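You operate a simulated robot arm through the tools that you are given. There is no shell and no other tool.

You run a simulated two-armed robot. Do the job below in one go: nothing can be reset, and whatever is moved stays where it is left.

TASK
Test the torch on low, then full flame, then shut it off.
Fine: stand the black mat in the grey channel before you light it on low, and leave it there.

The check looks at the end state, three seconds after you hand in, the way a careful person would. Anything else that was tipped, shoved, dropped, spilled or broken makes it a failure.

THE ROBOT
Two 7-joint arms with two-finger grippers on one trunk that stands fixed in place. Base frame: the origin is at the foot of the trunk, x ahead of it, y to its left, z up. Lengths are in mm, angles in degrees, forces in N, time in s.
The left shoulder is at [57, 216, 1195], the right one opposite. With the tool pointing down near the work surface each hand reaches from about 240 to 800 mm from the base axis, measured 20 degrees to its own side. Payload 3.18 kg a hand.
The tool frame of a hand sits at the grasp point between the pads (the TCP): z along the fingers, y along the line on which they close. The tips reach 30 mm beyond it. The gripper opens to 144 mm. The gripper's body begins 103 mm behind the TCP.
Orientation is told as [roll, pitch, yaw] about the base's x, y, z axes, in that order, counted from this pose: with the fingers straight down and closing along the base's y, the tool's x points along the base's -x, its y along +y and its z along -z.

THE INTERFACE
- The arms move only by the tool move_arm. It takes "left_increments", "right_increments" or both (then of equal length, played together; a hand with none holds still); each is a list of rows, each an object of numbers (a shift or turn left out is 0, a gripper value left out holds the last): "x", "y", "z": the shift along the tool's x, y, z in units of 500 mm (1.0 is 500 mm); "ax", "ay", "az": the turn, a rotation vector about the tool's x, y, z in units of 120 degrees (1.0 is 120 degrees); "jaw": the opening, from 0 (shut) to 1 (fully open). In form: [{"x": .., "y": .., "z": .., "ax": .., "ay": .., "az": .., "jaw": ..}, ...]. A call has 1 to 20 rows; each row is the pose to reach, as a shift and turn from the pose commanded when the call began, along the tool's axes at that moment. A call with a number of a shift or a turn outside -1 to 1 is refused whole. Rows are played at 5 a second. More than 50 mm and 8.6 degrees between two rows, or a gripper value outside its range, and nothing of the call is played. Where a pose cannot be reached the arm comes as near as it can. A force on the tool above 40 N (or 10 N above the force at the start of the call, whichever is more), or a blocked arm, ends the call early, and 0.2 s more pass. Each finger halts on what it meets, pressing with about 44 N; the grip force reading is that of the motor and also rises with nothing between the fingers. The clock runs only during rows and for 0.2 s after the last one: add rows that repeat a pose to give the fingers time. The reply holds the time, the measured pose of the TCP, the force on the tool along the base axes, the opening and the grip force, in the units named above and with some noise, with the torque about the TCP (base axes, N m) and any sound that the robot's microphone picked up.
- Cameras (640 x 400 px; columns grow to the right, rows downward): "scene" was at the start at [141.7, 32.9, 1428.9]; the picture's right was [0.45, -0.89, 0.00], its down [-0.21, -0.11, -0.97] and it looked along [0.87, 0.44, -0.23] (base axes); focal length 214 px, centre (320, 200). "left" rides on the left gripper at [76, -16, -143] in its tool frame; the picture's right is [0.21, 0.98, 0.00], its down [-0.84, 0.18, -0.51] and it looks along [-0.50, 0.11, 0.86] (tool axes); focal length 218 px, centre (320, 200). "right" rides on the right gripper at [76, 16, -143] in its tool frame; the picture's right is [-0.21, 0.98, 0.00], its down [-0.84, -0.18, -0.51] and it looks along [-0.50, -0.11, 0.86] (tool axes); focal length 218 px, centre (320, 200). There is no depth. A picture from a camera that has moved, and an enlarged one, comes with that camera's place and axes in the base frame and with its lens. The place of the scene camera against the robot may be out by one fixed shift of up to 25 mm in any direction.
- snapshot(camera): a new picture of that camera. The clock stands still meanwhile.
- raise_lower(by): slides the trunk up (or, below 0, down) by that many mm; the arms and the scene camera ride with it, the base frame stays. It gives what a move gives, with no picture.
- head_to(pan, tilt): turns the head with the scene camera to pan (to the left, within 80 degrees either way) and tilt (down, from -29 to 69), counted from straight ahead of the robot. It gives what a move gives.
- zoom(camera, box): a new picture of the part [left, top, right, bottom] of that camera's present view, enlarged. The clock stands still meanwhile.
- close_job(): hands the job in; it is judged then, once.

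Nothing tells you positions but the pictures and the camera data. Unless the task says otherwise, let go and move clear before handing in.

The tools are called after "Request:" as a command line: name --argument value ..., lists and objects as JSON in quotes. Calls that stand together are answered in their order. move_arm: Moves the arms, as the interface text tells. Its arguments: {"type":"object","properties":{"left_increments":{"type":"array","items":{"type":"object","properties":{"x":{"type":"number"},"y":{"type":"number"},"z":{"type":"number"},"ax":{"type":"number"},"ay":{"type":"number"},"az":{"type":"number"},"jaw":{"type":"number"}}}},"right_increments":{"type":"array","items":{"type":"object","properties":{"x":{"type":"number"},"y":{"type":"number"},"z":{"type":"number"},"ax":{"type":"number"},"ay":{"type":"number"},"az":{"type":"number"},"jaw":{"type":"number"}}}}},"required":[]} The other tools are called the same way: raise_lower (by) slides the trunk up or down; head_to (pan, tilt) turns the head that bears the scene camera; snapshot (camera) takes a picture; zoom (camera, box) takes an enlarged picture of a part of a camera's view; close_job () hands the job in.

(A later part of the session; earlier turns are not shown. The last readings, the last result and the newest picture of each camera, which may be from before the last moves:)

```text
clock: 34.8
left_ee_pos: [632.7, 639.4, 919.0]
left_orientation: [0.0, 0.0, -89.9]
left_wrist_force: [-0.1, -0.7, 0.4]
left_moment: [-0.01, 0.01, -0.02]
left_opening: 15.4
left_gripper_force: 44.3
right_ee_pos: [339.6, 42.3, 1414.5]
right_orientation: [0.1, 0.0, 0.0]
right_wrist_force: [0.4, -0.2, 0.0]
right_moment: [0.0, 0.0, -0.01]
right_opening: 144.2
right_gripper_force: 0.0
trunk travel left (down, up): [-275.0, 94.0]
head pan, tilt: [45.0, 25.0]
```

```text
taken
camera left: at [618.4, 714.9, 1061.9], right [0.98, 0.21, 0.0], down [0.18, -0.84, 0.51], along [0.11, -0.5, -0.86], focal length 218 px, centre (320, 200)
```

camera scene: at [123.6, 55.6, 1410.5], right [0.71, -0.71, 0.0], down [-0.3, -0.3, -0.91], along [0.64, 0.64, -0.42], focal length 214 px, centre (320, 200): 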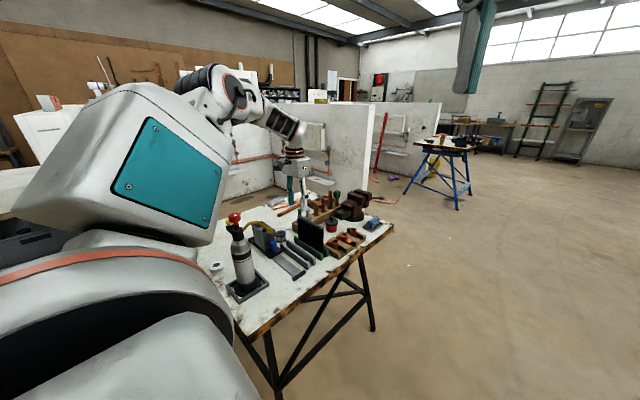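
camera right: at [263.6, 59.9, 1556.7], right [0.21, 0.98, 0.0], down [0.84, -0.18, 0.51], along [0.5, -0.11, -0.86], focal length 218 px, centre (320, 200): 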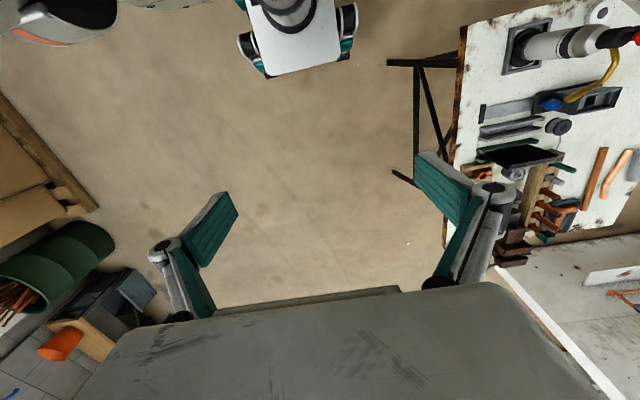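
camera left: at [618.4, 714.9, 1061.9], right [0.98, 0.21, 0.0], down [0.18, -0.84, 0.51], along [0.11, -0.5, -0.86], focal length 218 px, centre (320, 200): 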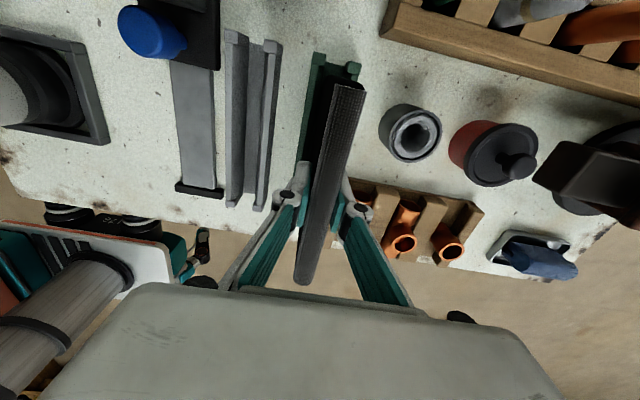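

The grip is firm at 15.4 mm and 44 N. I'll lift the mat straight up by about 65 mm.

Request:
move_arm --left_increments '[{"z": -0.015}, {"z": -0.03}, {"z": -0.05}, {"z": -0.07}, {"z": -0.09}, {"z": -0.11}, {"z": -0.13}, {"z": -0.13}]'

Request:
snapshot --camera "left"

Request:
zoom --camera "scene" --box '[240, 160, 368, 240]'

```text
clock: 36.5
left_ee_pos: [634.8, 640.1, 982.6]
left_orientation: [-0.2, -0.2, -89.8]
left_wrist_force: [-0.1, 1.5, -1.7]
left_moment: [-0.01, -0.01, 0.0]
left_opening: 15.5
left_gripper_force: 43.7
right_ee_pos: [340.7, 42.6, 1414.4]
right_orientation: [0.0, -0.1, 0.0]
right_wrist_force: [-0.3, 0.2, 0.0]
right_moment: [-0.03, 0.02, -0.05]
right_opening: 144.0
right_gripper_force: 0.0
trunk travel left (down, up): [-275.0, 94.0]
head pan, tilt: [45.0, 25.0]
```

```text
taken
camera left: at [620.2, 716.3, 1126.3], right [0.98, 0.21, 0.0], down [0.18, -0.84, 0.51], along [0.1, -0.5, -0.86], focal length 218 px, centre (320, 200)
```

left: 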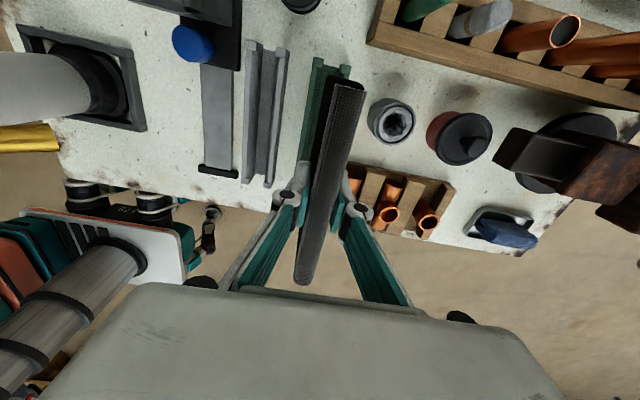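

```text
5.00 times, centred on (304, 200) of scene
camera zoom: at [124.0, 55.8, 1410.3], right [0.71, -0.71, 0.0], down [-0.3, -0.3, -0.91], along [0.64, 0.64, -0.42], focal length 1072 px, centre (400, 200)
```

zoom: 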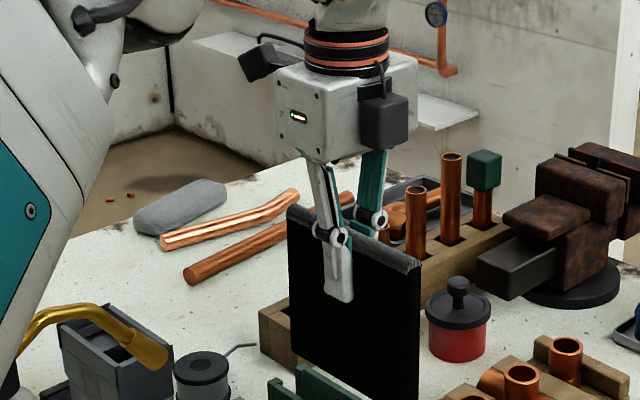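

The mat came up cleanly and hangs level. I'll carry it 77 mm toward −x, above the grey channel, well short of the nozzle at x≈451.

Request:
move_arm --left_increments '[{"y": -0.02}, {"y": -0.045}, {"y": -0.07, "x": -0.002}, {"y": -0.095, "x": -0.004}, {"y": -0.12, "x": -0.006}, {"y": -0.14, "x": -0.006}, {"y": -0.154, "x": -0.006}, {"y": -0.154, "x": -0.006}, {"y": -0.154, "x": -0.006}]'

Request:
snapshot --camera "left"

Request:
zoom --camera "left" --box '[240, 20, 440, 145]'

Request:
zoom --camera "scene" --box '[220, 160, 380, 260]'

```text
clock: 38.5
left_ee_pos: [558.0, 637.1, 984.9]
left_orientation: [-0.2, -0.1, -89.9]
left_wrist_force: [-0.8, -0.5, -1.1]
left_moment: [0.01, 0.01, 0.01]
left_opening: 15.3
left_gripper_force: 44.2
right_ee_pos: [339.5, 42.2, 1414.5]
right_orientation: [0.1, 0.1, 0.0]
right_wrist_force: [-0.9, -1.1, -0.4]
right_moment: [-0.01, 0.0, -0.02]
right_opening: 143.9
right_gripper_force: 0.1
trunk travel left (down, up): [-275.0, 94.0]
head pan, tilt: [45.0, 25.0]
```

```text
taken
camera left: at [543.6, 713.2, 1126.2], right [0.98, 0.21, 0.0], down [0.18, -0.84, 0.51], along [0.1, -0.5, -0.86], focal length 218 px, centre (320, 200)
```

left: 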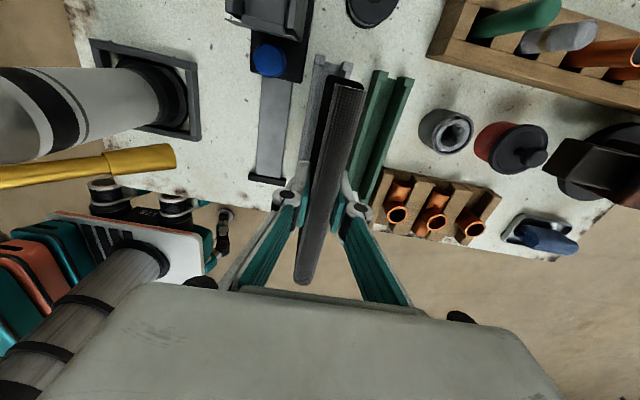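

```text
3.20 times, centred on (340, 82) of left
camera zoom: at [543.6, 713.2, 1126.2], right [0.98, 0.21, 0.0], down [0.18, -0.84, 0.51], along [0.1, -0.5, -0.86], focal length 698 px, centre (256, 576)
```

zoom: 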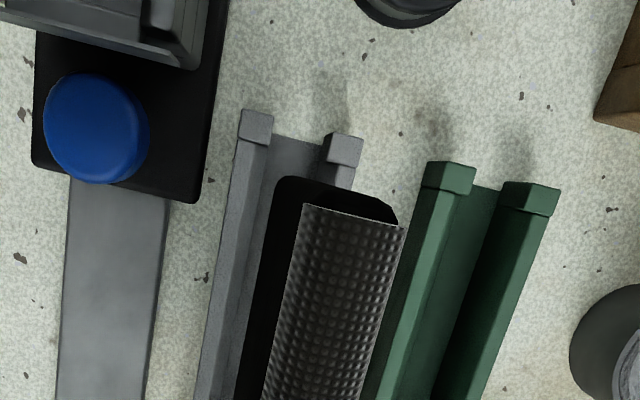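

```text
4.00 times, centred on (300, 210) of scene
camera zoom: at [123.7, 55.7, 1410.4], right [0.71, -0.71, 0.0], down [-0.3, -0.3, -0.91], along [0.64, 0.64, -0.42], focal length 858 px, centre (400, 160)
```

zoom: 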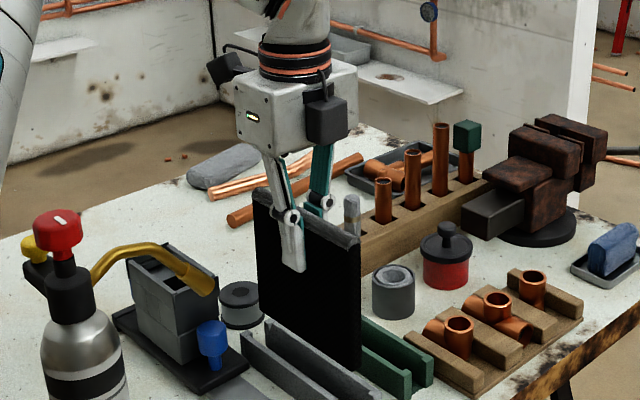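

The mat hangs over the grey channel; channel centre computes to x≈558 and the mat is at x≈558 to 560. The torch is untouched. I'll lower the mat slowly into the channel.

Request:
move_arm --left_increments '[{"z": 0.015}, {"z": 0.03}, {"z": 0.045}, {"z": 0.06}, {"z": 0.075}, {"z": 0.085}, {"z": 0.095}, {"z": 0.105}, {"z": 0.105}]'

Request:
zoom --camera "left" --box '[220, 0, 440, 138]'

Request:
zoom --camera "scene" --box '[220, 160, 380, 260]'

```text
clock: 40.5
left_ee_pos: [557.2, 637.1, 929.4]
left_orientation: [-0.2, -0.1, -89.8]
left_wrist_force: [-0.1, 0.6, -1.7]
left_moment: [-0.01, 0.01, -0.01]
left_opening: 15.2
left_gripper_force: 43.8
right_ee_pos: [340.4, 43.1, 1414.3]
right_orientation: [0.2, 0.0, 0.0]
right_wrist_force: [-0.2, 0.1, 0.6]
right_moment: [0.04, 0.01, -0.05]
right_opening: 143.9
right_gripper_force: 0.0
trunk travel left (down, up): [-275.0, 94.0]
head pan, tilt: [45.0, 25.0]
```

```text
2.90 times, centred on (330, 69) of left
camera zoom: at [542.8, 713.2, 1073.8], right [0.98, 0.21, 0.0], down [0.18, -0.84, 0.51], along [0.1, -0.5, -0.86], focal length 633 px, centre (291, 580)
```

zoom: 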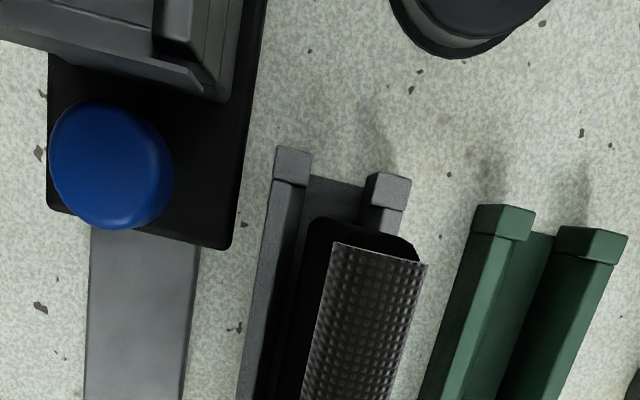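

```text
4.00 times, centred on (300, 210) of scene
camera zoom: at [123.8, 55.6, 1410.4], right [0.71, -0.71, 0.0], down [-0.3, -0.3, -0.91], along [0.64, 0.64, -0.42], focal length 858 px, centre (400, 160)
```

zoom: 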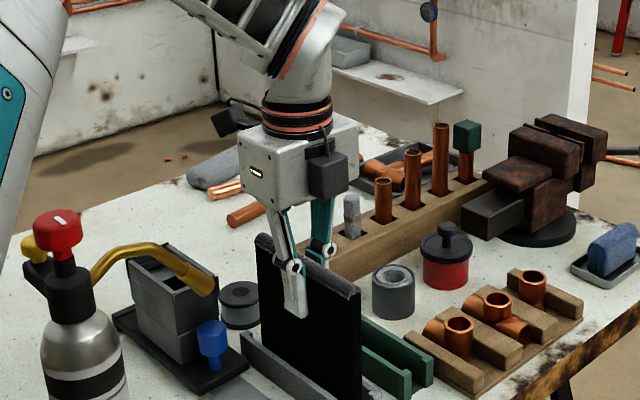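

The mat is between the grey walls with about 10 mm left to go. I'll finish lowering gently.

Request:
move_arm --left_increments '[{"z": 0.006}, {"z": 0.012}, {"z": 0.017}, {"z": 0.022}, {"z": 0.022}]'

Request:
zoom --camera "left" --box '[220, 0, 440, 138]'

Request:
zoom --camera "scene" --box '[240, 190, 368, 270]'

```text
clock: 41.8
left_ee_pos: [558.5, 638.0, 919.6]
left_orientation: [-0.2, -0.1, -89.8]
left_wrist_force: [0.7, -0.2, -0.7]
left_moment: [-0.02, -0.02, 0.01]
left_opening: 15.4
left_gripper_force: 44.3
right_ee_pos: [339.7, 43.9, 1413.9]
right_orientation: [0.1, 0.0, 0.0]
right_wrist_force: [0.1, 0.1, -0.5]
right_moment: [-0.01, 0.05, -0.02]
right_opening: 144.2
right_gripper_force: 0.1
trunk travel left (down, up): [-275.0, 94.0]
head pan, tilt: [45.0, 25.0]
```

```text
2.90 times, centred on (330, 69) of left
camera zoom: at [543.5, 713.8, 1062.5], right [0.98, 0.21, 0.0], down [0.18, -0.84, 0.51], along [0.1, -0.5, -0.86], focal length 633 px, centre (291, 580)
```

zoom: 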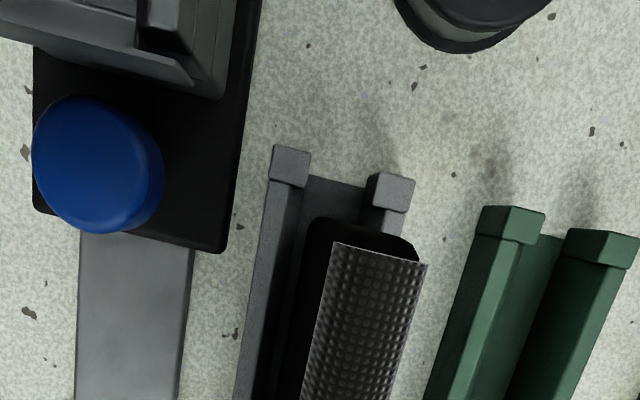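

```text
5.00 times, centred on (304, 230) of scene
camera zoom: at [123.8, 55.6, 1410.4], right [0.71, -0.71, 0.0], down [-0.3, -0.3, -0.91], along [0.64, 0.64, -0.42], focal length 1072 px, centre (400, 50)
```

zoom: 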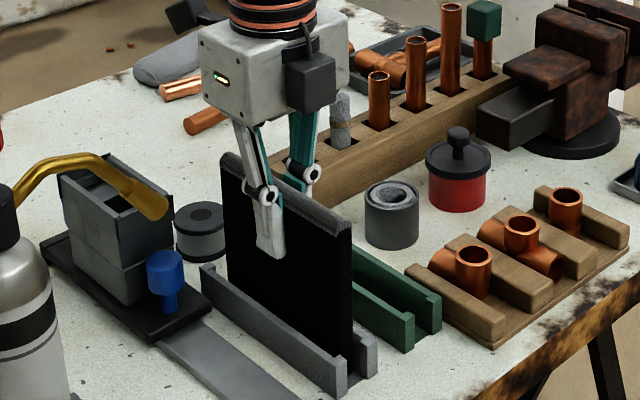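

The mat is almost seated; the force reading is dropping toward zero. I'll ease down a couple of millimetres more to feel the floor.

Request:
move_arm --left_increments '[{"z": 0.002}, {"z": 0.004}, {"z": 0.004}]'

```text
clock: 42.5
left_ee_pos: [557.4, 636.9, 918.8]
left_orientation: [-0.1, 0.1, -90.0]
left_wrist_force: [0.9, 1.1, 7.5]
left_moment: [0.0, -0.15, 0.03]
left_opening: 15.6
left_gripper_force: 44.1
right_ee_pos: [339.4, 42.6, 1414.7]
right_orientation: [0.1, 0.0, -0.1]
right_wrist_force: [-0.2, 0.7, -0.3]
right_moment: [-0.03, -0.02, 0.0]
right_opening: 144.1
right_gripper_force: 0.0
trunk travel left (down, up): [-275.0, 94.0]
head pan, tilt: [45.0, 25.0]
```

The mat is on the channel floor (7.5 N up). I'll open the fingers gradually and check that it stands.

Request:
move_arm --left_increments '[{"jaw": 0.13}, {"jaw": 0.18}, {"jaw": 0.25}, {"jaw": 0.35}, {"jaw": 0.4}, {"jaw": 0.4}]'

Request:
snapshot --camera "left"

Request:
zoom --camera "scene" --box '[240, 190, 368, 270]'

```text
clock: 44.0
left_ee_pos: [557.5, 637.3, 917.2]
left_orientation: [-0.2, -0.1, -89.9]
left_wrist_force: [-0.5, -0.1, -0.5]
left_moment: [0.02, 0.0, 0.04]
left_opening: 57.8
left_gripper_force: 0.2
right_ee_pos: [341.1, 42.5, 1415.5]
right_orientation: [0.1, -0.1, -0.1]
right_wrist_force: [-0.9, 0.6, -1.4]
right_moment: [-0.05, 0.01, -0.01]
right_opening: 144.0
right_gripper_force: 0.0
trunk travel left (down, up): [-275.0, 94.0]
head pan, tilt: [45.0, 25.0]
```

```text
taken
camera left: at [542.5, 713.4, 1060.5], right [0.98, 0.21, 0.0], down [0.18, -0.84, 0.51], along [0.1, -0.5, -0.86], focal length 218 px, centre (320, 200)
```

left: 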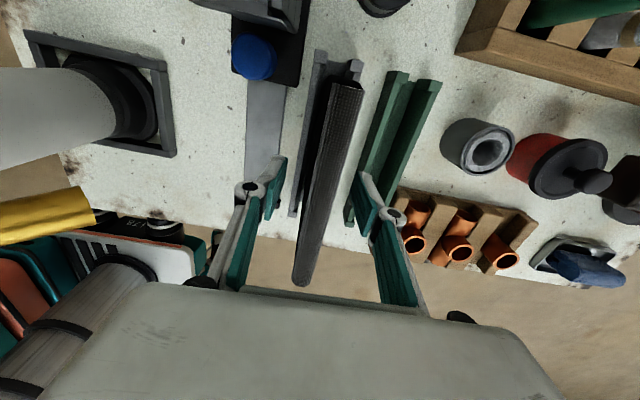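

```text
5.00 times, centred on (304, 230) of scene
camera zoom: at [123.7, 55.5, 1410.4], right [0.71, -0.71, 0.0], down [-0.3, -0.3, -0.91], along [0.64, 0.64, -0.42], focal length 1072 px, centre (400, 50)
```

zoom: 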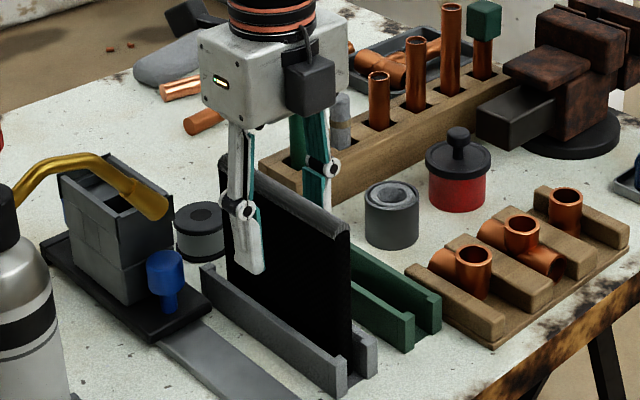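

The mat stands on its own in the grey channel. I'll rise straight up clear of it, then turn the hand back to yaw 0 where that worked before.

Request:
move_arm --left_increments '[{"z": -0.04}, {"z": -0.09}, {"z": -0.15}, {"z": -0.21}, {"z": -0.27}, {"z": -0.29}, {"z": -0.29}]'

Request:
move_arm --left_increments '[{"az": -0.07}, {"az": -0.14}, {"az": -0.21}, {"az": -0.28}, {"az": -0.35}, {"az": -0.42}, {"az": -0.49}, {"az": -0.56}, {"az": -0.63}, {"az": -0.7}, {"az": -0.75}, {"az": -0.75}]'

Request:
snapshot --camera "left"

Request:
snapshot --camera "scene"

```text
clock: 45.5
left_ee_pos: [556.9, 637.6, 1062.9]
left_orientation: [-0.3, 0.0, -89.9]
left_wrist_force: [-0.6, 0.1, 0.2]
left_moment: [-0.01, -0.02, 0.03]
left_opening: 57.6
left_gripper_force: 0.0
right_ee_pos: [340.6, 42.5, 1413.7]
right_orientation: [0.0, 0.0, 0.0]
right_wrist_force: [-0.6, 0.7, -0.5]
right_moment: [-0.04, 0.0, -0.02]
right_opening: 144.1
right_gripper_force: 0.0
trunk travel left (down, up): [-275.0, 94.0]
head pan, tilt: [45.0, 25.0]
```

```text
clock: 48.1
left_ee_pos: [557.6, 637.0, 1062.9]
left_orientation: [-0.1, 0.2, 0.2]
left_wrist_force: [-0.6, 0.0, -0.4]
left_moment: [0.02, 0.02, -0.01]
left_opening: 57.7
left_gripper_force: 0.0
right_ee_pos: [339.9, 43.2, 1414.2]
right_orientation: [0.1, 0.1, 0.0]
right_wrist_force: [1.1, -0.3, 0.3]
right_moment: [0.0, -0.05, 0.02]
right_opening: 143.9
right_gripper_force: 0.0
trunk travel left (down, up): [-275.0, 94.0]
head pan, tilt: [45.0, 25.0]
```

```text
taken
camera left: at [483.7, 620.4, 1206.2], right [-0.21, 0.98, 0.0], down [0.84, 0.18, 0.5], along [0.49, 0.11, -0.86], focal length 218 px, centre (320, 200)
```

left: 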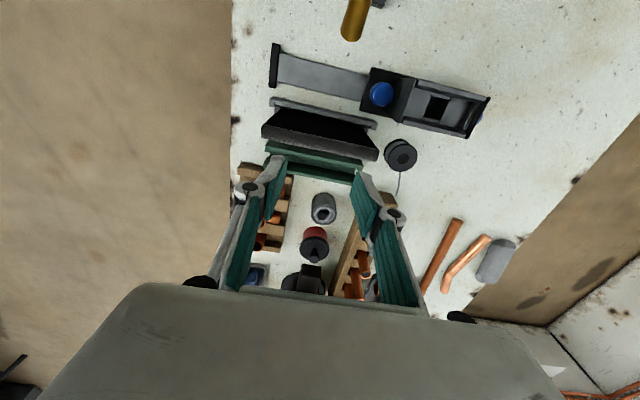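

```text
taken
camera scene: at [123.7, 55.6, 1410.4], right [0.71, -0.71, 0.0], down [-0.3, -0.3, -0.91], along [0.64, 0.64, -0.42], focal length 214 px, centre (320, 200)
```

scene: 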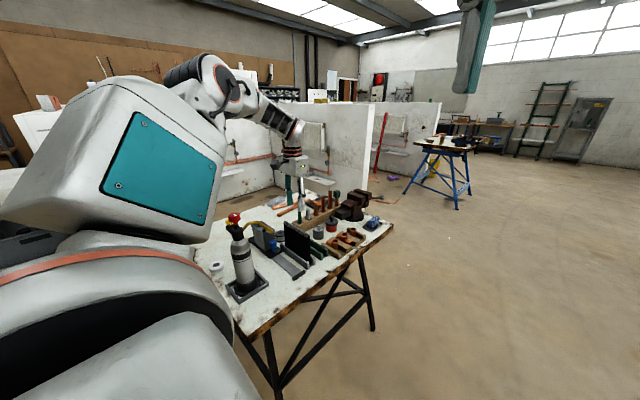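

The mat is seated and the rest of the bench is undisturbed. Next I'll lift the hand and carry it to above the torch knob, keeping the tips above z≈1150.

Request:
move_arm --left_increments '[{"z": -0.07}, {"x": 0.02, "z": -0.15}, {"x": 0.05, "z": -0.23}, {"x": 0.1, "z": -0.29}, {"x": 0.18, "z": -0.3}, {"x": 0.26, "z": -0.3}, {"x": 0.34, "z": -0.3}, {"x": 0.4, "y": 0.0, "z": -0.29}, {"x": 0.453, "y": 0.002, "z": -0.274}, {"x": 0.453, "y": 0.002, "z": -0.274}]'

Request:
snapshot --camera "left"

Request:
zoom --camera "left" --box '[240, 90, 432, 210]'

Request:
zoom --camera "scene" --box '[200, 190, 328, 270]'

```text
clock: 50.4
left_ee_pos: [334.9, 640.8, 1199.1]
left_orientation: [0.0, 0.2, 0.1]
left_wrist_force: [0.0, -0.2, -0.4]
left_moment: [-0.01, 0.02, -0.01]
left_opening: 57.7
left_gripper_force: 0.1
right_ee_pos: [340.5, 43.5, 1413.8]
right_orientation: [0.1, 0.1, -0.1]
right_wrist_force: [1.0, 0.0, 0.2]
right_moment: [0.0, 0.05, -0.02]
right_opening: 144.0
right_gripper_force: 0.1
trunk travel left (down, up): [-275.0, 94.0]
head pan, tilt: [45.0, 25.0]
```

```text
taken
camera left: at [260.2, 623.2, 1342.7], right [-0.21, 0.98, 0.0], down [0.84, 0.18, 0.5], along [0.49, 0.11, -0.86], focal length 218 px, centre (320, 200)
```

left: 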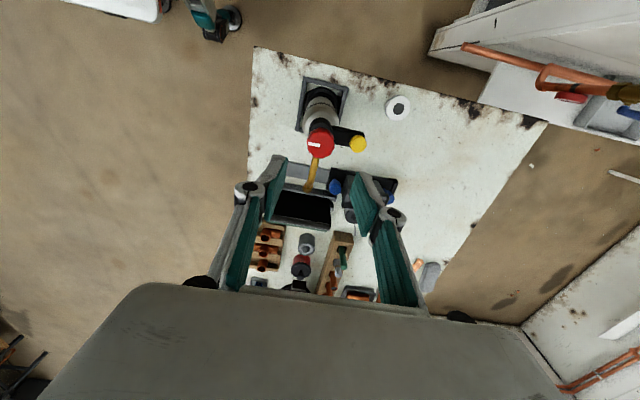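

```text
3.33 times, centred on (336, 150) of left
camera zoom: at [260.2, 623.2, 1342.7], right [-0.21, 0.98, 0.0], down [0.84, 0.18, 0.5], along [0.49, 0.11, -0.86], focal length 728 px, centre (267, 367)
```

zoom: 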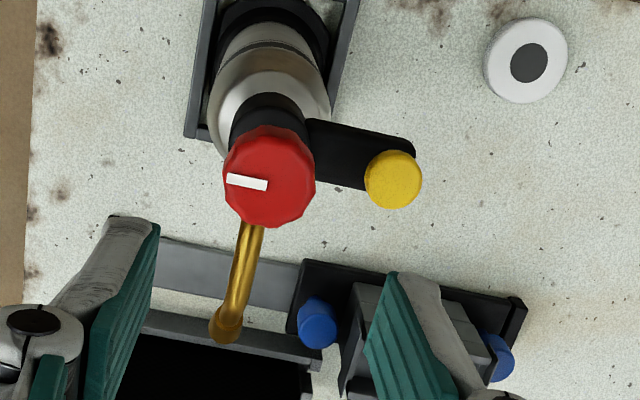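

```text
5.00 times, centred on (264, 230) of scene
camera zoom: at [124.4, 55.5, 1410.3], right [0.71, -0.71, 0.0], down [-0.3, -0.3, -0.91], along [0.64, 0.64, -0.42], focal length 1072 px, centre (600, 50)
```

zoom: 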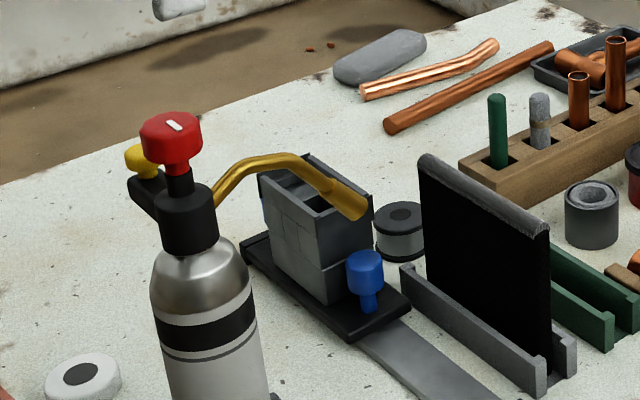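

Close up, the knob's mark points toward −y (off). I take the knob centre to be (332, 639) with top z≈1092, about 34 mm wide and 18 mm tall; the yellow button is at (333, 692). I'll come lower for a finer look before gripping.

Request:
move_arm --left_increments '[{"z": 0.03}, {"z": 0.07}, {"z": 0.11}, {"z": 0.13}, {"z": 0.13}, {"z": 0.13}]'

Request:
snapshot --camera "left"

Request:
zoom --camera "left" --box '[240, 90, 432, 210]'

Request:
zoom --camera "scene" --box '[195, 170, 275, 220]'

```text
clock: 51.8
left_ee_pos: [330.9, 638.7, 1135.2]
left_orientation: [-0.2, 0.3, 0.1]
left_wrist_force: [0.2, 0.4, -0.1]
left_moment: [-0.02, -0.02, 0.02]
left_opening: 57.6
left_gripper_force: 0.0
right_ee_pos: [340.2, 44.0, 1414.1]
right_orientation: [0.1, 0.0, 0.0]
right_wrist_force: [-0.6, -0.3, -0.3]
right_moment: [0.03, 0.03, 0.0]
right_opening: 144.1
right_gripper_force: 0.0
trunk travel left (down, up): [-275.0, 94.0]
head pan, tilt: [45.0, 25.0]
```

```text
taken
camera left: at [256.9, 622.2, 1279.0], right [-0.21, 0.98, 0.0], down [0.84, 0.18, 0.5], along [0.49, 0.1, -0.86], focal length 218 px, centre (320, 200)
```

left: 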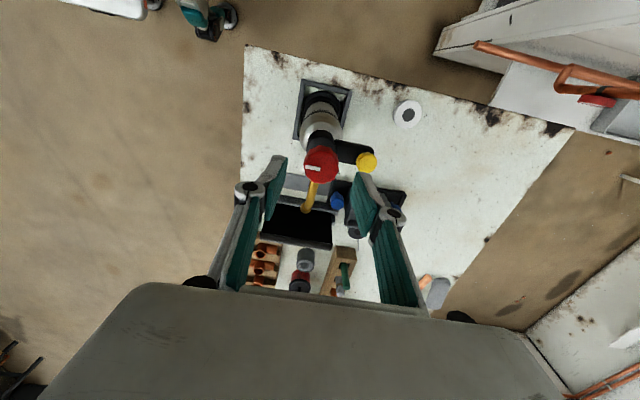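

```text
3.33 times, centred on (336, 150) of left
camera zoom: at [256.9, 622.2, 1279.0], right [-0.21, 0.98, 0.0], down [0.84, 0.18, 0.5], along [0.49, 0.1, -0.86], focal length 728 px, centre (267, 367)
```

zoom: 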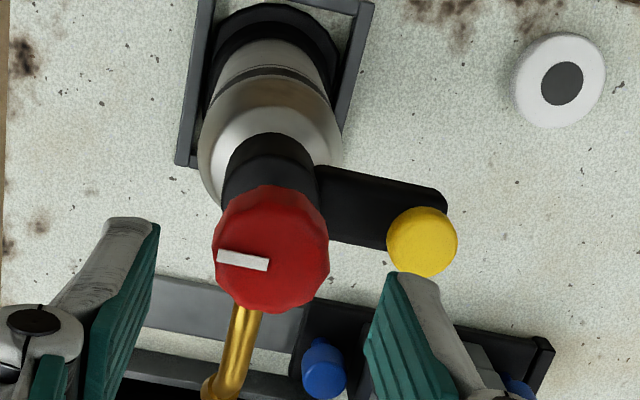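

```text
8.00 times, centred on (235, 195) of scene
camera zoom: at [123.8, 55.6, 1410.4], right [0.71, -0.71, 0.0], down [-0.3, -0.3, -0.91], along [0.64, 0.64, -0.42], focal length 1716 px, centre (1000, 240)
```

zoom: 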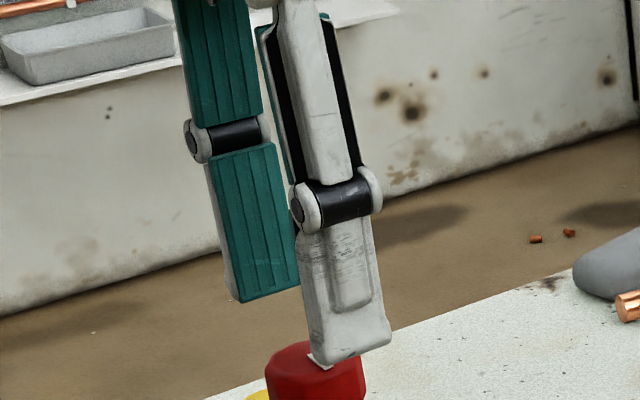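

The hand is centred over the knob to within a millimetre or two. I'll lower until the pads are beside the knob, with tips at about z 1060, above the yellow button.

Request:
move_arm --left_increments '[{"z": 0.02}, {"z": 0.04}, {"z": 0.06}, {"z": 0.075}, {"z": 0.086}, {"z": 0.086}]'

Request:
snapshot --camera "left"

Request:
zoom --camera "left" --box '[240, 110, 400, 210]'

Request:
zoom --camera "scene" --box '[195, 190, 275, 240]'

```text
clock: 53.1
left_ee_pos: [330.7, 638.8, 1092.4]
left_orientation: [0.0, 0.1, 0.1]
left_wrist_force: [-0.1, -0.7, 0.3]
left_moment: [0.03, 0.0, -0.04]
left_opening: 57.8
left_gripper_force: 0.1
right_ee_pos: [339.7, 42.9, 1414.2]
right_orientation: [0.1, 0.0, 0.0]
right_wrist_force: [0.5, -0.8, 0.2]
right_moment: [-0.03, -0.02, 0.0]
right_opening: 143.7
right_gripper_force: 0.0
trunk travel left (down, up): [-275.0, 94.0]
head pan, tilt: [45.0, 25.0]
```

```text
taken
camera left: at [256.6, 622.0, 1236.7], right [-0.21, 0.98, 0.0], down [0.84, 0.18, 0.5], along [0.49, 0.11, -0.86], focal length 218 px, centre (320, 200)
```

left: 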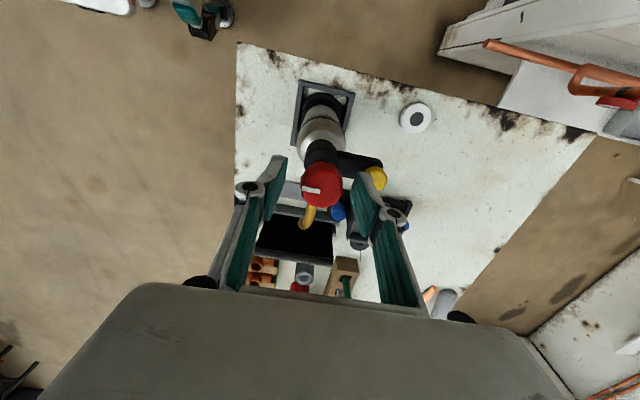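

```text
4.00 times, centred on (320, 160) of left
camera zoom: at [256.6, 622.0, 1236.7], right [-0.21, 0.98, 0.0], down [0.84, 0.18, 0.5], along [0.49, 0.11, -0.86], focal length 873 px, centre (320, 360)
```

zoom: 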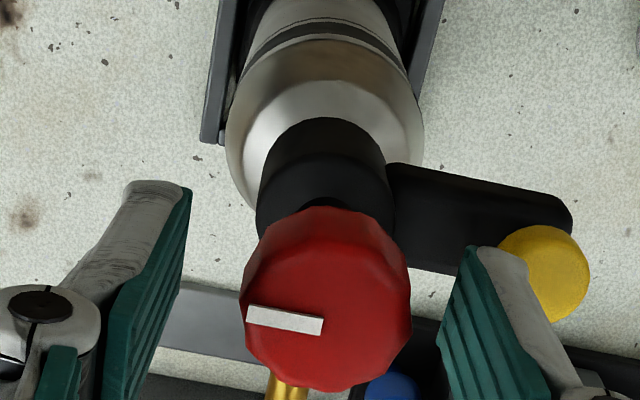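

```text
8.00 times, centred on (235, 215) of scene
camera zoom: at [123.7, 55.5, 1410.4], right [0.71, -0.71, 0.0], down [-0.3, -0.3, -0.91], along [0.64, 0.64, -0.42], focal length 1716 px, centre (1000, 80)
```

zoom: 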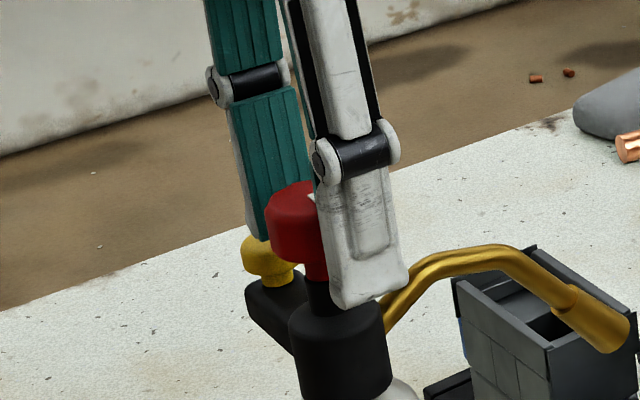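

The pads flank the knob with clearance below. Closing on it now.

Request:
move_arm --left_increments '[{"jaw": 0.3}, {"jaw": 0.2}, {"jaw": 0.1}, {"jaw": 0.0}, {"jaw": 0.0}]'

Request:
zoom --camera "left" --box '[240, 110, 400, 210]'

```text
clock: 54.4
left_ee_pos: [330.4, 639.5, 1094.0]
left_orientation: [-0.1, 0.2, 0.0]
left_wrist_force: [-0.2, 1.3, 0.2]
left_moment: [0.05, 0.02, -0.02]
left_opening: 31.0
left_gripper_force: 44.2
right_ee_pos: [338.9, 44.1, 1413.6]
right_orientation: [0.0, 0.0, 0.0]
right_wrist_force: [0.6, -0.5, 0.7]
right_moment: [0.02, 0.01, 0.04]
right_opening: 144.1
right_gripper_force: 0.1
trunk travel left (down, up): [-275.0, 94.0]
head pan, tilt: [45.0, 25.0]
```

```text
4.00 times, centred on (320, 160) of left
camera zoom: at [256.7, 622.2, 1236.7], right [-0.21, 0.98, 0.0], down [0.84, 0.18, 0.5], along [0.49, 0.11, -0.86], focal length 873 px, centre (320, 360)
```

zoom: 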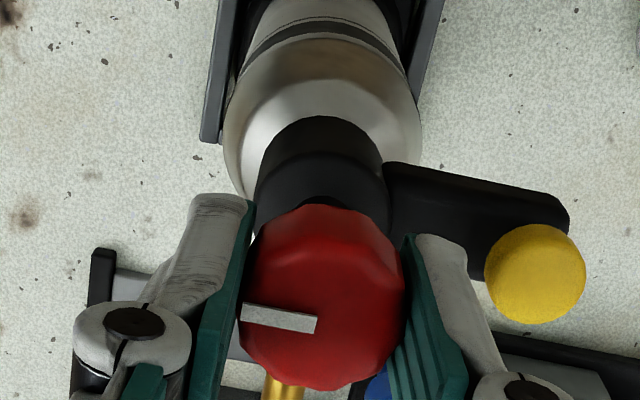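

The knob is gripped at 31 mm. I'll try a small counter-clockwise turn (15°, the usual opening direction) and watch the torque and the microphone.

Request:
move_arm --left_increments '[{"az": -0.03}, {"az": -0.06}, {"az": -0.09}, {"az": -0.125}, {"az": -0.125}]'

Request:
zoom --camera "left" --box '[240, 110, 400, 210]'

Request:
zoom --camera "scene" --box '[200, 190, 328, 270]'

```text
clock: 55.5
left_ee_pos: [330.5, 638.3, 1093.1]
left_orientation: [0.0, 0.1, 15.2]
left_wrist_force: [1.0, 2.0, 4.4]
left_moment: [0.17, -0.4, 0.04]
left_opening: 31.1
left_gripper_force: 44.1
right_ee_pos: [339.3, 42.8, 1414.0]
right_orientation: [0.1, 0.0, 0.0]
right_wrist_force: [0.3, 0.8, 0.5]
right_moment: [0.0, -0.03, 0.01]
right_opening: 143.7
right_gripper_force: 0.1
trunk travel left (down, up): [-275.0, 94.0]
head pan, tilt: [45.0, 25.0]
```

```text
4.00 times, centred on (320, 160) of left
camera zoom: at [263.4, 602.5, 1236.7], right [-0.46, 0.89, 0.0], down [0.77, 0.39, 0.51], along [0.45, 0.23, -0.86], focal length 873 px, centre (320, 360)
```

zoom: 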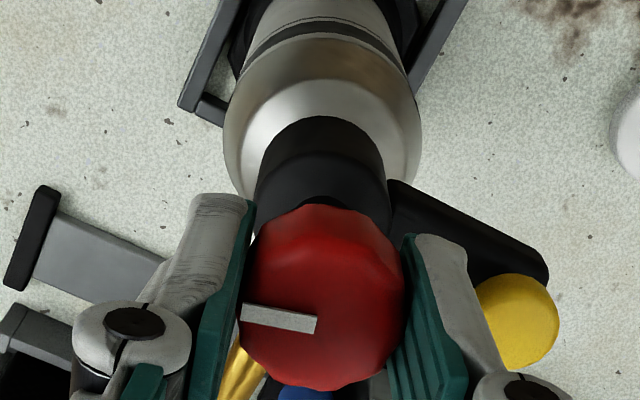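

```text
5.00 times, centred on (264, 230) of scene
camera zoom: at [123.6, 55.4, 1410.4], right [0.71, -0.71, 0.0], down [-0.3, -0.3, -0.91], along [0.64, 0.64, -0.42], focal length 1072 px, centre (600, 50)
```

zoom: 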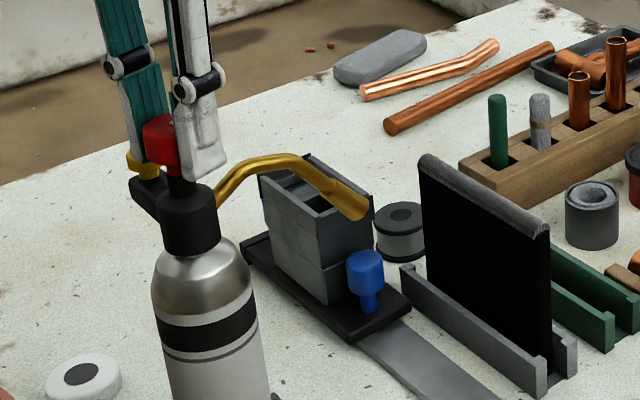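

The knob turns freely counter-clockwise while the torch body stays put, and there is no sound yet. I'll continue in small steps.

Request:
move_arm --left_increments '[{"az": -0.03}, {"az": -0.06}, {"az": -0.09}, {"az": -0.125}, {"az": -0.125}]'

```text
clock: 56.8
left_ee_pos: [330.4, 637.7, 1094.1]
left_orientation: [0.0, 0.2, 30.3]
left_wrist_force: [-1.3, 2.1, 8.0]
left_moment: [0.18, -0.13, -0.02]
left_opening: 31.4
left_gripper_force: 43.9
right_ee_pos: [339.2, 41.6, 1414.6]
right_orientation: [0.1, 0.0, 0.0]
right_wrist_force: [-0.6, -0.7, 0.1]
right_moment: [0.0, -0.02, -0.02]
right_opening: 144.2
right_gripper_force: 0.0
trunk travel left (down, up): [-275.0, 94.0]
head pan, tilt: [45.0, 25.0]
```

The upward force has grown to 8 N, so I'll check whether a fingertip is touching something.

Request:
zoom --camera "left" --box '[240, 110, 400, 210]'

Request:
zoom --camera "scene" --box '[200, 190, 264, 230]'

```text
4.00 times, centred on (320, 160) of left
camera zoom: at [274.7, 585.2, 1236.7], right [-0.67, 0.74, 0.0], down [0.64, 0.58, 0.5], along [0.37, 0.34, -0.86], focal length 873 px, centre (320, 360)
```

zoom: 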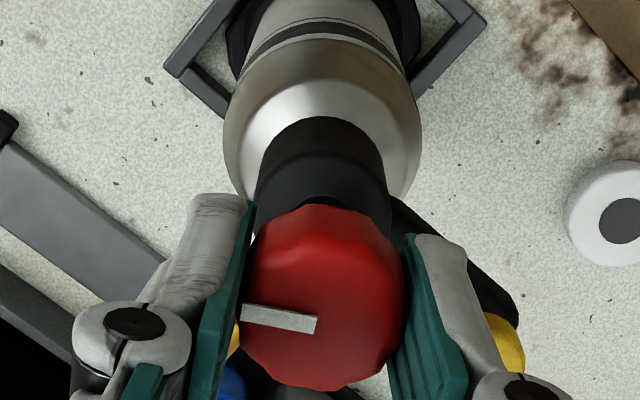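

```text
10.00 times, centred on (232, 210) of scene
camera zoom: at [123.3, 55.2, 1410.5], right [0.71, -0.71, 0.0], down [-0.3, -0.3, -0.91], along [0.64, 0.64, -0.42], focal length 2145 px, centre (1200, 100)
```

zoom: 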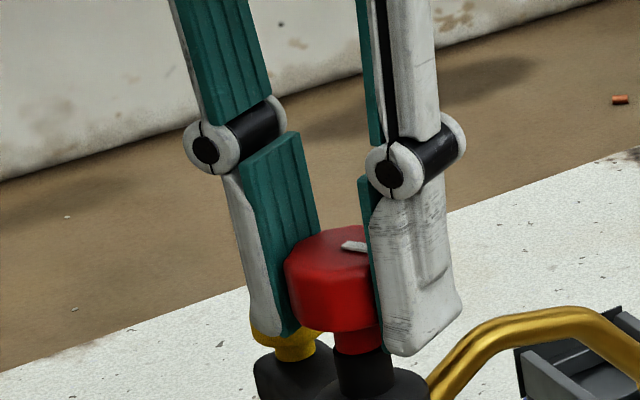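

The fingertips are clear of the yellow button and the pipe; the load looks like slight rising or misfit in the grip. I'll continue another 15°.

Request:
move_arm --left_increments '[{"az": -0.03}, {"az": -0.06}, {"az": -0.09}, {"az": -0.125}, {"az": -0.125}]'

Request:
zoom --camera "scene" --box '[200, 190, 328, 270]'

```text
clock: 58.0
left_ee_pos: [334.0, 673.8, 1094.7]
left_orientation: [-0.5, 1.1, 44.6]
left_wrist_force: [-2.3, -4.9, 0.7]
left_moment: [-1.3, 0.66, -0.07]
left_opening: 31.3
left_gripper_force: 44.1
left hand out of reach, approached as far as the arm can: row 2, 3, 4, 5
right_ee_pos: [338.7, 43.0, 1414.3]
right_orientation: [0.0, 0.0, 0.0]
right_wrist_force: [-0.1, 0.4, -0.5]
right_moment: [-0.01, 0.02, -0.02]
right_opening: 144.0
right_gripper_force: 0.0
trunk travel left (down, up): [-275.0, 94.0]
head pan, tilt: [45.0, 25.0]
```

```text
5.00 times, centred on (264, 230) of scene
camera zoom: at [123.3, 55.0, 1410.5], right [0.71, -0.71, 0.0], down [-0.3, -0.3, -0.91], along [0.64, 0.64, -0.42], focal length 1072 px, centre (600, 50)
```

zoom: 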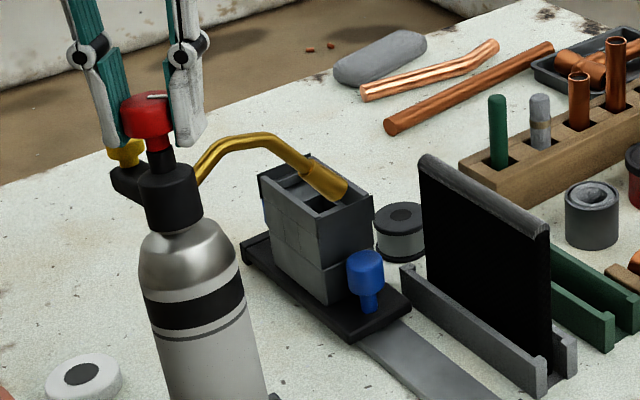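

The turn to 45° was beyond reach and the hand drifted 36 mm toward +y, tilting the bottle, which I'm still holding. I'll return slowly along the same path to the last good pose (330, 638, yaw 30) to set it upright.

Request:
move_arm --left_increments '[{"x": 0.009, "y": -0.008, "az": 0.02, "ax": -0.001, "ay": -0.0015}, {"x": 0.018, "y": -0.016, "az": 0.04, "ax": -0.002, "ay": -0.003}, {"x": 0.028, "y": -0.024, "az": 0.06, "ax": -0.003, "ay": -0.005}, {"x": 0.037, "y": -0.032, "az": 0.08, "ax": -0.004, "ay": -0.006}, {"x": 0.046, "y": -0.04, "az": 0.1, "ax": -0.004, "ay": -0.008}, {"x": 0.0555, "y": -0.0463, "az": 0.12, "ax": -0.004, "ay": -0.009}, {"x": 0.0555, "y": -0.0463, "az": 0.12, "ax": -0.004, "ay": -0.009}]'

Request:
zoom --camera "scene" --box '[200, 190, 328, 270]'

```text
clock: 59.5
left_ee_pos: [330.3, 639.3, 1096.0]
left_orientation: [0.6, -0.8, 30.7]
left_wrist_force: [3.1, 2.6, -5.5]
left_moment: [0.62, -0.9, 0.0]
left_opening: 31.1
left_gripper_force: 43.5
right_ee_pos: [341.6, 44.2, 1414.4]
right_orientation: [0.0, 0.0, 0.0]
right_wrist_force: [0.1, -0.8, 1.0]
right_moment: [0.01, 0.01, 0.03]
right_opening: 143.7
right_gripper_force: 0.0
trunk travel left (down, up): [-275.0, 94.0]
head pan, tilt: [45.0, 25.0]
```

```text
5.00 times, centred on (264, 230) of scene
camera zoom: at [124.3, 56.2, 1410.3], right [0.71, -0.71, 0.0], down [-0.3, -0.3, -0.91], along [0.64, 0.64, -0.42], focal length 1072 px, centre (600, 50)
```

zoom: 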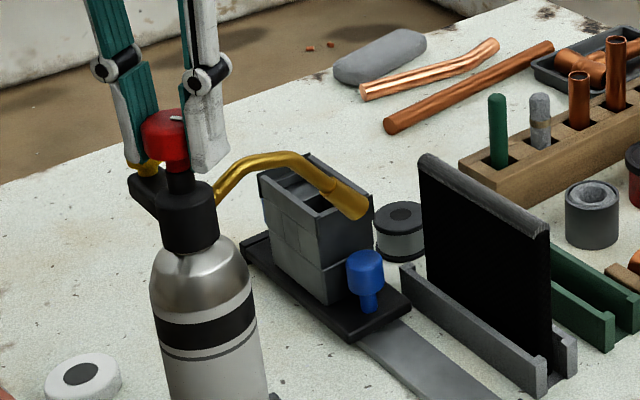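

The bottle looks upright again, with the nozzle back where it was. I'll ease the hand's small tilt and residual pull (−5.5 N) before letting go of the knob.

Request:
move_arm --left_increments '[{"ax": 0.0025, "ay": 0.003, "z": 0.001}, {"ax": 0.005, "ay": 0.006, "z": 0.002}, {"ax": 0.005, "ay": 0.006, "z": 0.003}, {"ax": 0.005, "ay": 0.006, "z": 0.003}]'

Request:
zoom --camera "scene" --box '[195, 195, 291, 305]'

Request:
zoom --camera "left" --box '[220, 20, 412, 210]'

Request:
zoom --camera "right" --box '[480, 0, 640, 100]'

```text
clock: 60.5
left_ee_pos: [331.1, 639.1, 1094.9]
left_orientation: [0.0, 0.0, 30.7]
left_wrist_force: [2.5, 1.5, -5.4]
left_moment: [0.59, -0.87, -0.01]
left_opening: 31.3
left_gripper_force: 43.8
right_ee_pos: [340.8, 44.0, 1413.2]
right_orientation: [0.0, 0.0, -0.1]
right_wrist_force: [1.3, -0.6, 0.7]
right_moment: [0.0, -0.01, 0.0]
right_opening: 144.2
right_gripper_force: 0.1
trunk travel left (down, up): [-275.0, 94.0]
head pan, tilt: [45.0, 25.0]
```

```text
3.64 times, centred on (243, 250) of scene
camera zoom: at [124.3, 56.2, 1410.3], right [0.71, -0.71, 0.0], down [-0.3, -0.3, -0.91], along [0.64, 0.64, -0.42], focal length 780 px, centre (600, 18)
```

zoom: 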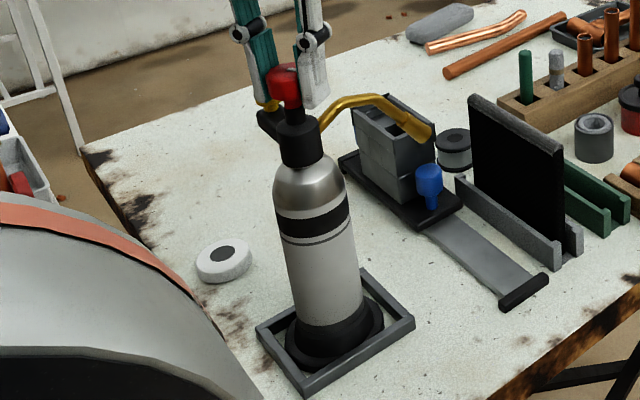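

```text
2.11 times, centred on (316, 115) of left
camera zoom: at [275.1, 585.3, 1237.4], right [-0.68, 0.73, 0.0], down [0.63, 0.59, 0.51], along [0.37, 0.34, -0.86], focal length 460 px, centre (328, 379)
```

zoom: 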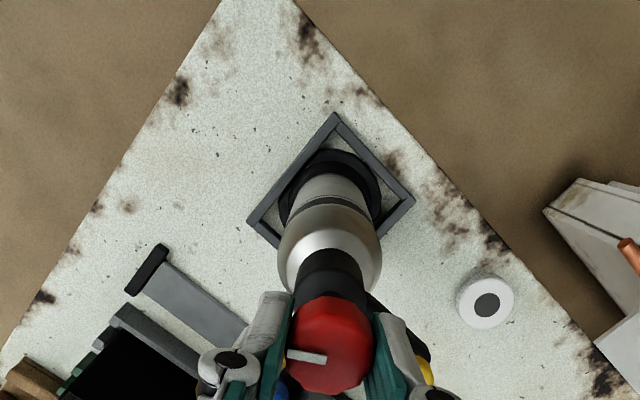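

```text
4.00 times, centred on (560, 50) of right
camera zoom: at [264.2, 60.6, 1556.5], right [0.21, 0.98, 0.0], down [0.84, -0.18, 0.51], along [0.5, -0.11, -0.86], focal length 873 px, centre (-640, 800)
```

zoom: 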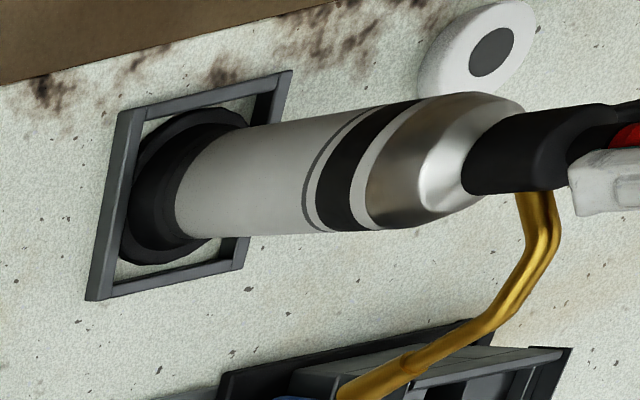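

The base ring sits in the tray exactly as in the first picture. A small pull of −5.4 N remains, so I'll ease down another 2 mm before opening.

Request:
move_arm --left_increments '[{"z": 0.002}, {"z": 0.004}, {"z": 0.004}]'

```text
clock: 61.4
left_ee_pos: [329.9, 637.8, 1093.3]
left_orientation: [0.0, -0.1, 30.6]
left_wrist_force: [-1.7, 0.6, 3.0]
left_moment: [0.06, -0.07, -0.01]
left_opening: 31.0
left_gripper_force: 43.9
right_ee_pos: [339.3, 43.5, 1414.0]
right_orientation: [0.2, 0.0, 0.1]
right_wrist_force: [0.9, 1.3, 0.7]
right_moment: [-0.02, 0.01, 0.04]
right_opening: 144.0
right_gripper_force: 0.1
trunk travel left (down, up): [-275.0, 94.0]
head pan, tilt: [45.0, 25.0]
```

The bottle is seated and the load has gone to about zero. I'll open the fingers modestly and rise off the knob.

Request:
move_arm --left_increments '[{"jaw": 0.25}, {"jaw": 0.3}, {"jaw": 0.36}, {"jaw": 0.36}]'

Request:
move_arm --left_increments '[{"z": -0.03}, {"z": -0.07}, {"z": -0.11}, {"z": -0.13}, {"z": -0.13}]'

Request:
snapshot --camera "left"

Request:
zoom --camera "scene" --box '[195, 195, 291, 305]'

Request:
zoom --camera "right" --box '[480, 0, 640, 100]'

```text
clock: 62.4
left_ee_pos: [330.7, 638.3, 1093.0]
left_orientation: [0.1, -0.1, 30.7]
left_wrist_force: [0.0, 0.0, 0.8]
left_moment: [-0.01, 0.0, -0.02]
left_opening: 51.6
left_gripper_force: 0.1
right_ee_pos: [340.6, 43.2, 1415.2]
right_orientation: [0.1, 0.0, 0.0]
right_wrist_force: [0.9, -0.3, -0.1]
right_moment: [0.01, -0.03, 0.0]
right_opening: 144.2
right_gripper_force: 0.1
trunk travel left (down, up): [-275.0, 94.0]
head pan, tilt: [45.0, 25.0]
```

```text
clock: 63.5
left_ee_pos: [331.5, 639.3, 1159.4]
left_orientation: [0.0, -0.1, 30.8]
left_wrist_force: [-0.2, -0.4, -0.5]
left_moment: [0.01, 0.03, -0.01]
left_opening: 51.7
left_gripper_force: 0.1
right_ee_pos: [339.6, 43.5, 1414.2]
right_orientation: [0.2, 0.0, 0.0]
right_wrist_force: [0.3, 0.0, 0.3]
right_moment: [0.03, -0.02, -0.01]
right_opening: 144.0
right_gripper_force: 0.1
trunk travel left (down, up): [-275.0, 94.0]
head pan, tilt: [45.0, 25.0]
```

```text
taken
camera left: at [274.6, 585.8, 1302.0], right [-0.68, 0.73, 0.0], down [0.63, 0.58, 0.51], along [0.37, 0.34, -0.86], focal length 218 px, centre (320, 200)
```

left: 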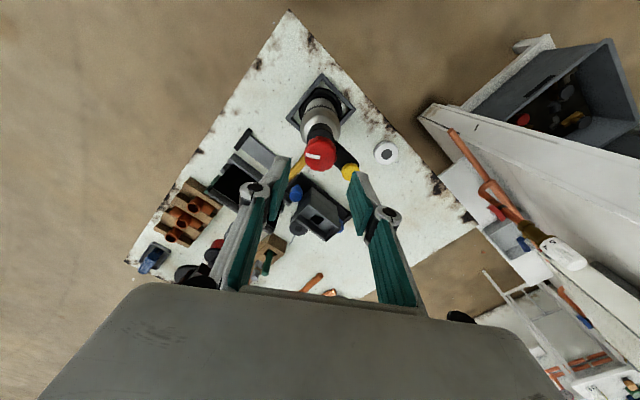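

```text
3.64 times, centred on (243, 250) of scene
camera zoom: at [123.7, 55.5, 1410.4], right [0.71, -0.71, 0.0], down [-0.3, -0.3, -0.91], along [0.64, 0.64, -0.42], focal length 780 px, centre (600, 18)
```

zoom: 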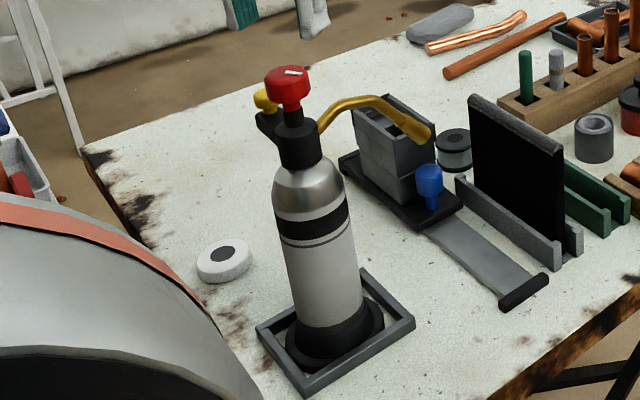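

```text
4.00 times, centred on (560, 50) of right
camera zoom: at [263.5, 59.9, 1556.7], right [0.21, 0.98, 0.0], down [0.84, -0.18, 0.51], along [0.5, -0.11, -0.86], focal length 873 px, centre (-640, 800)
```

zoom: 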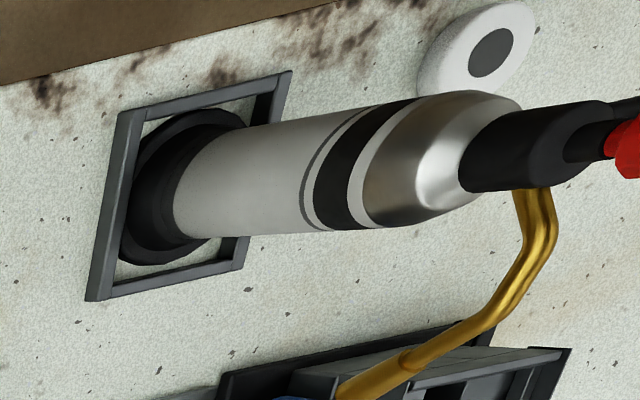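

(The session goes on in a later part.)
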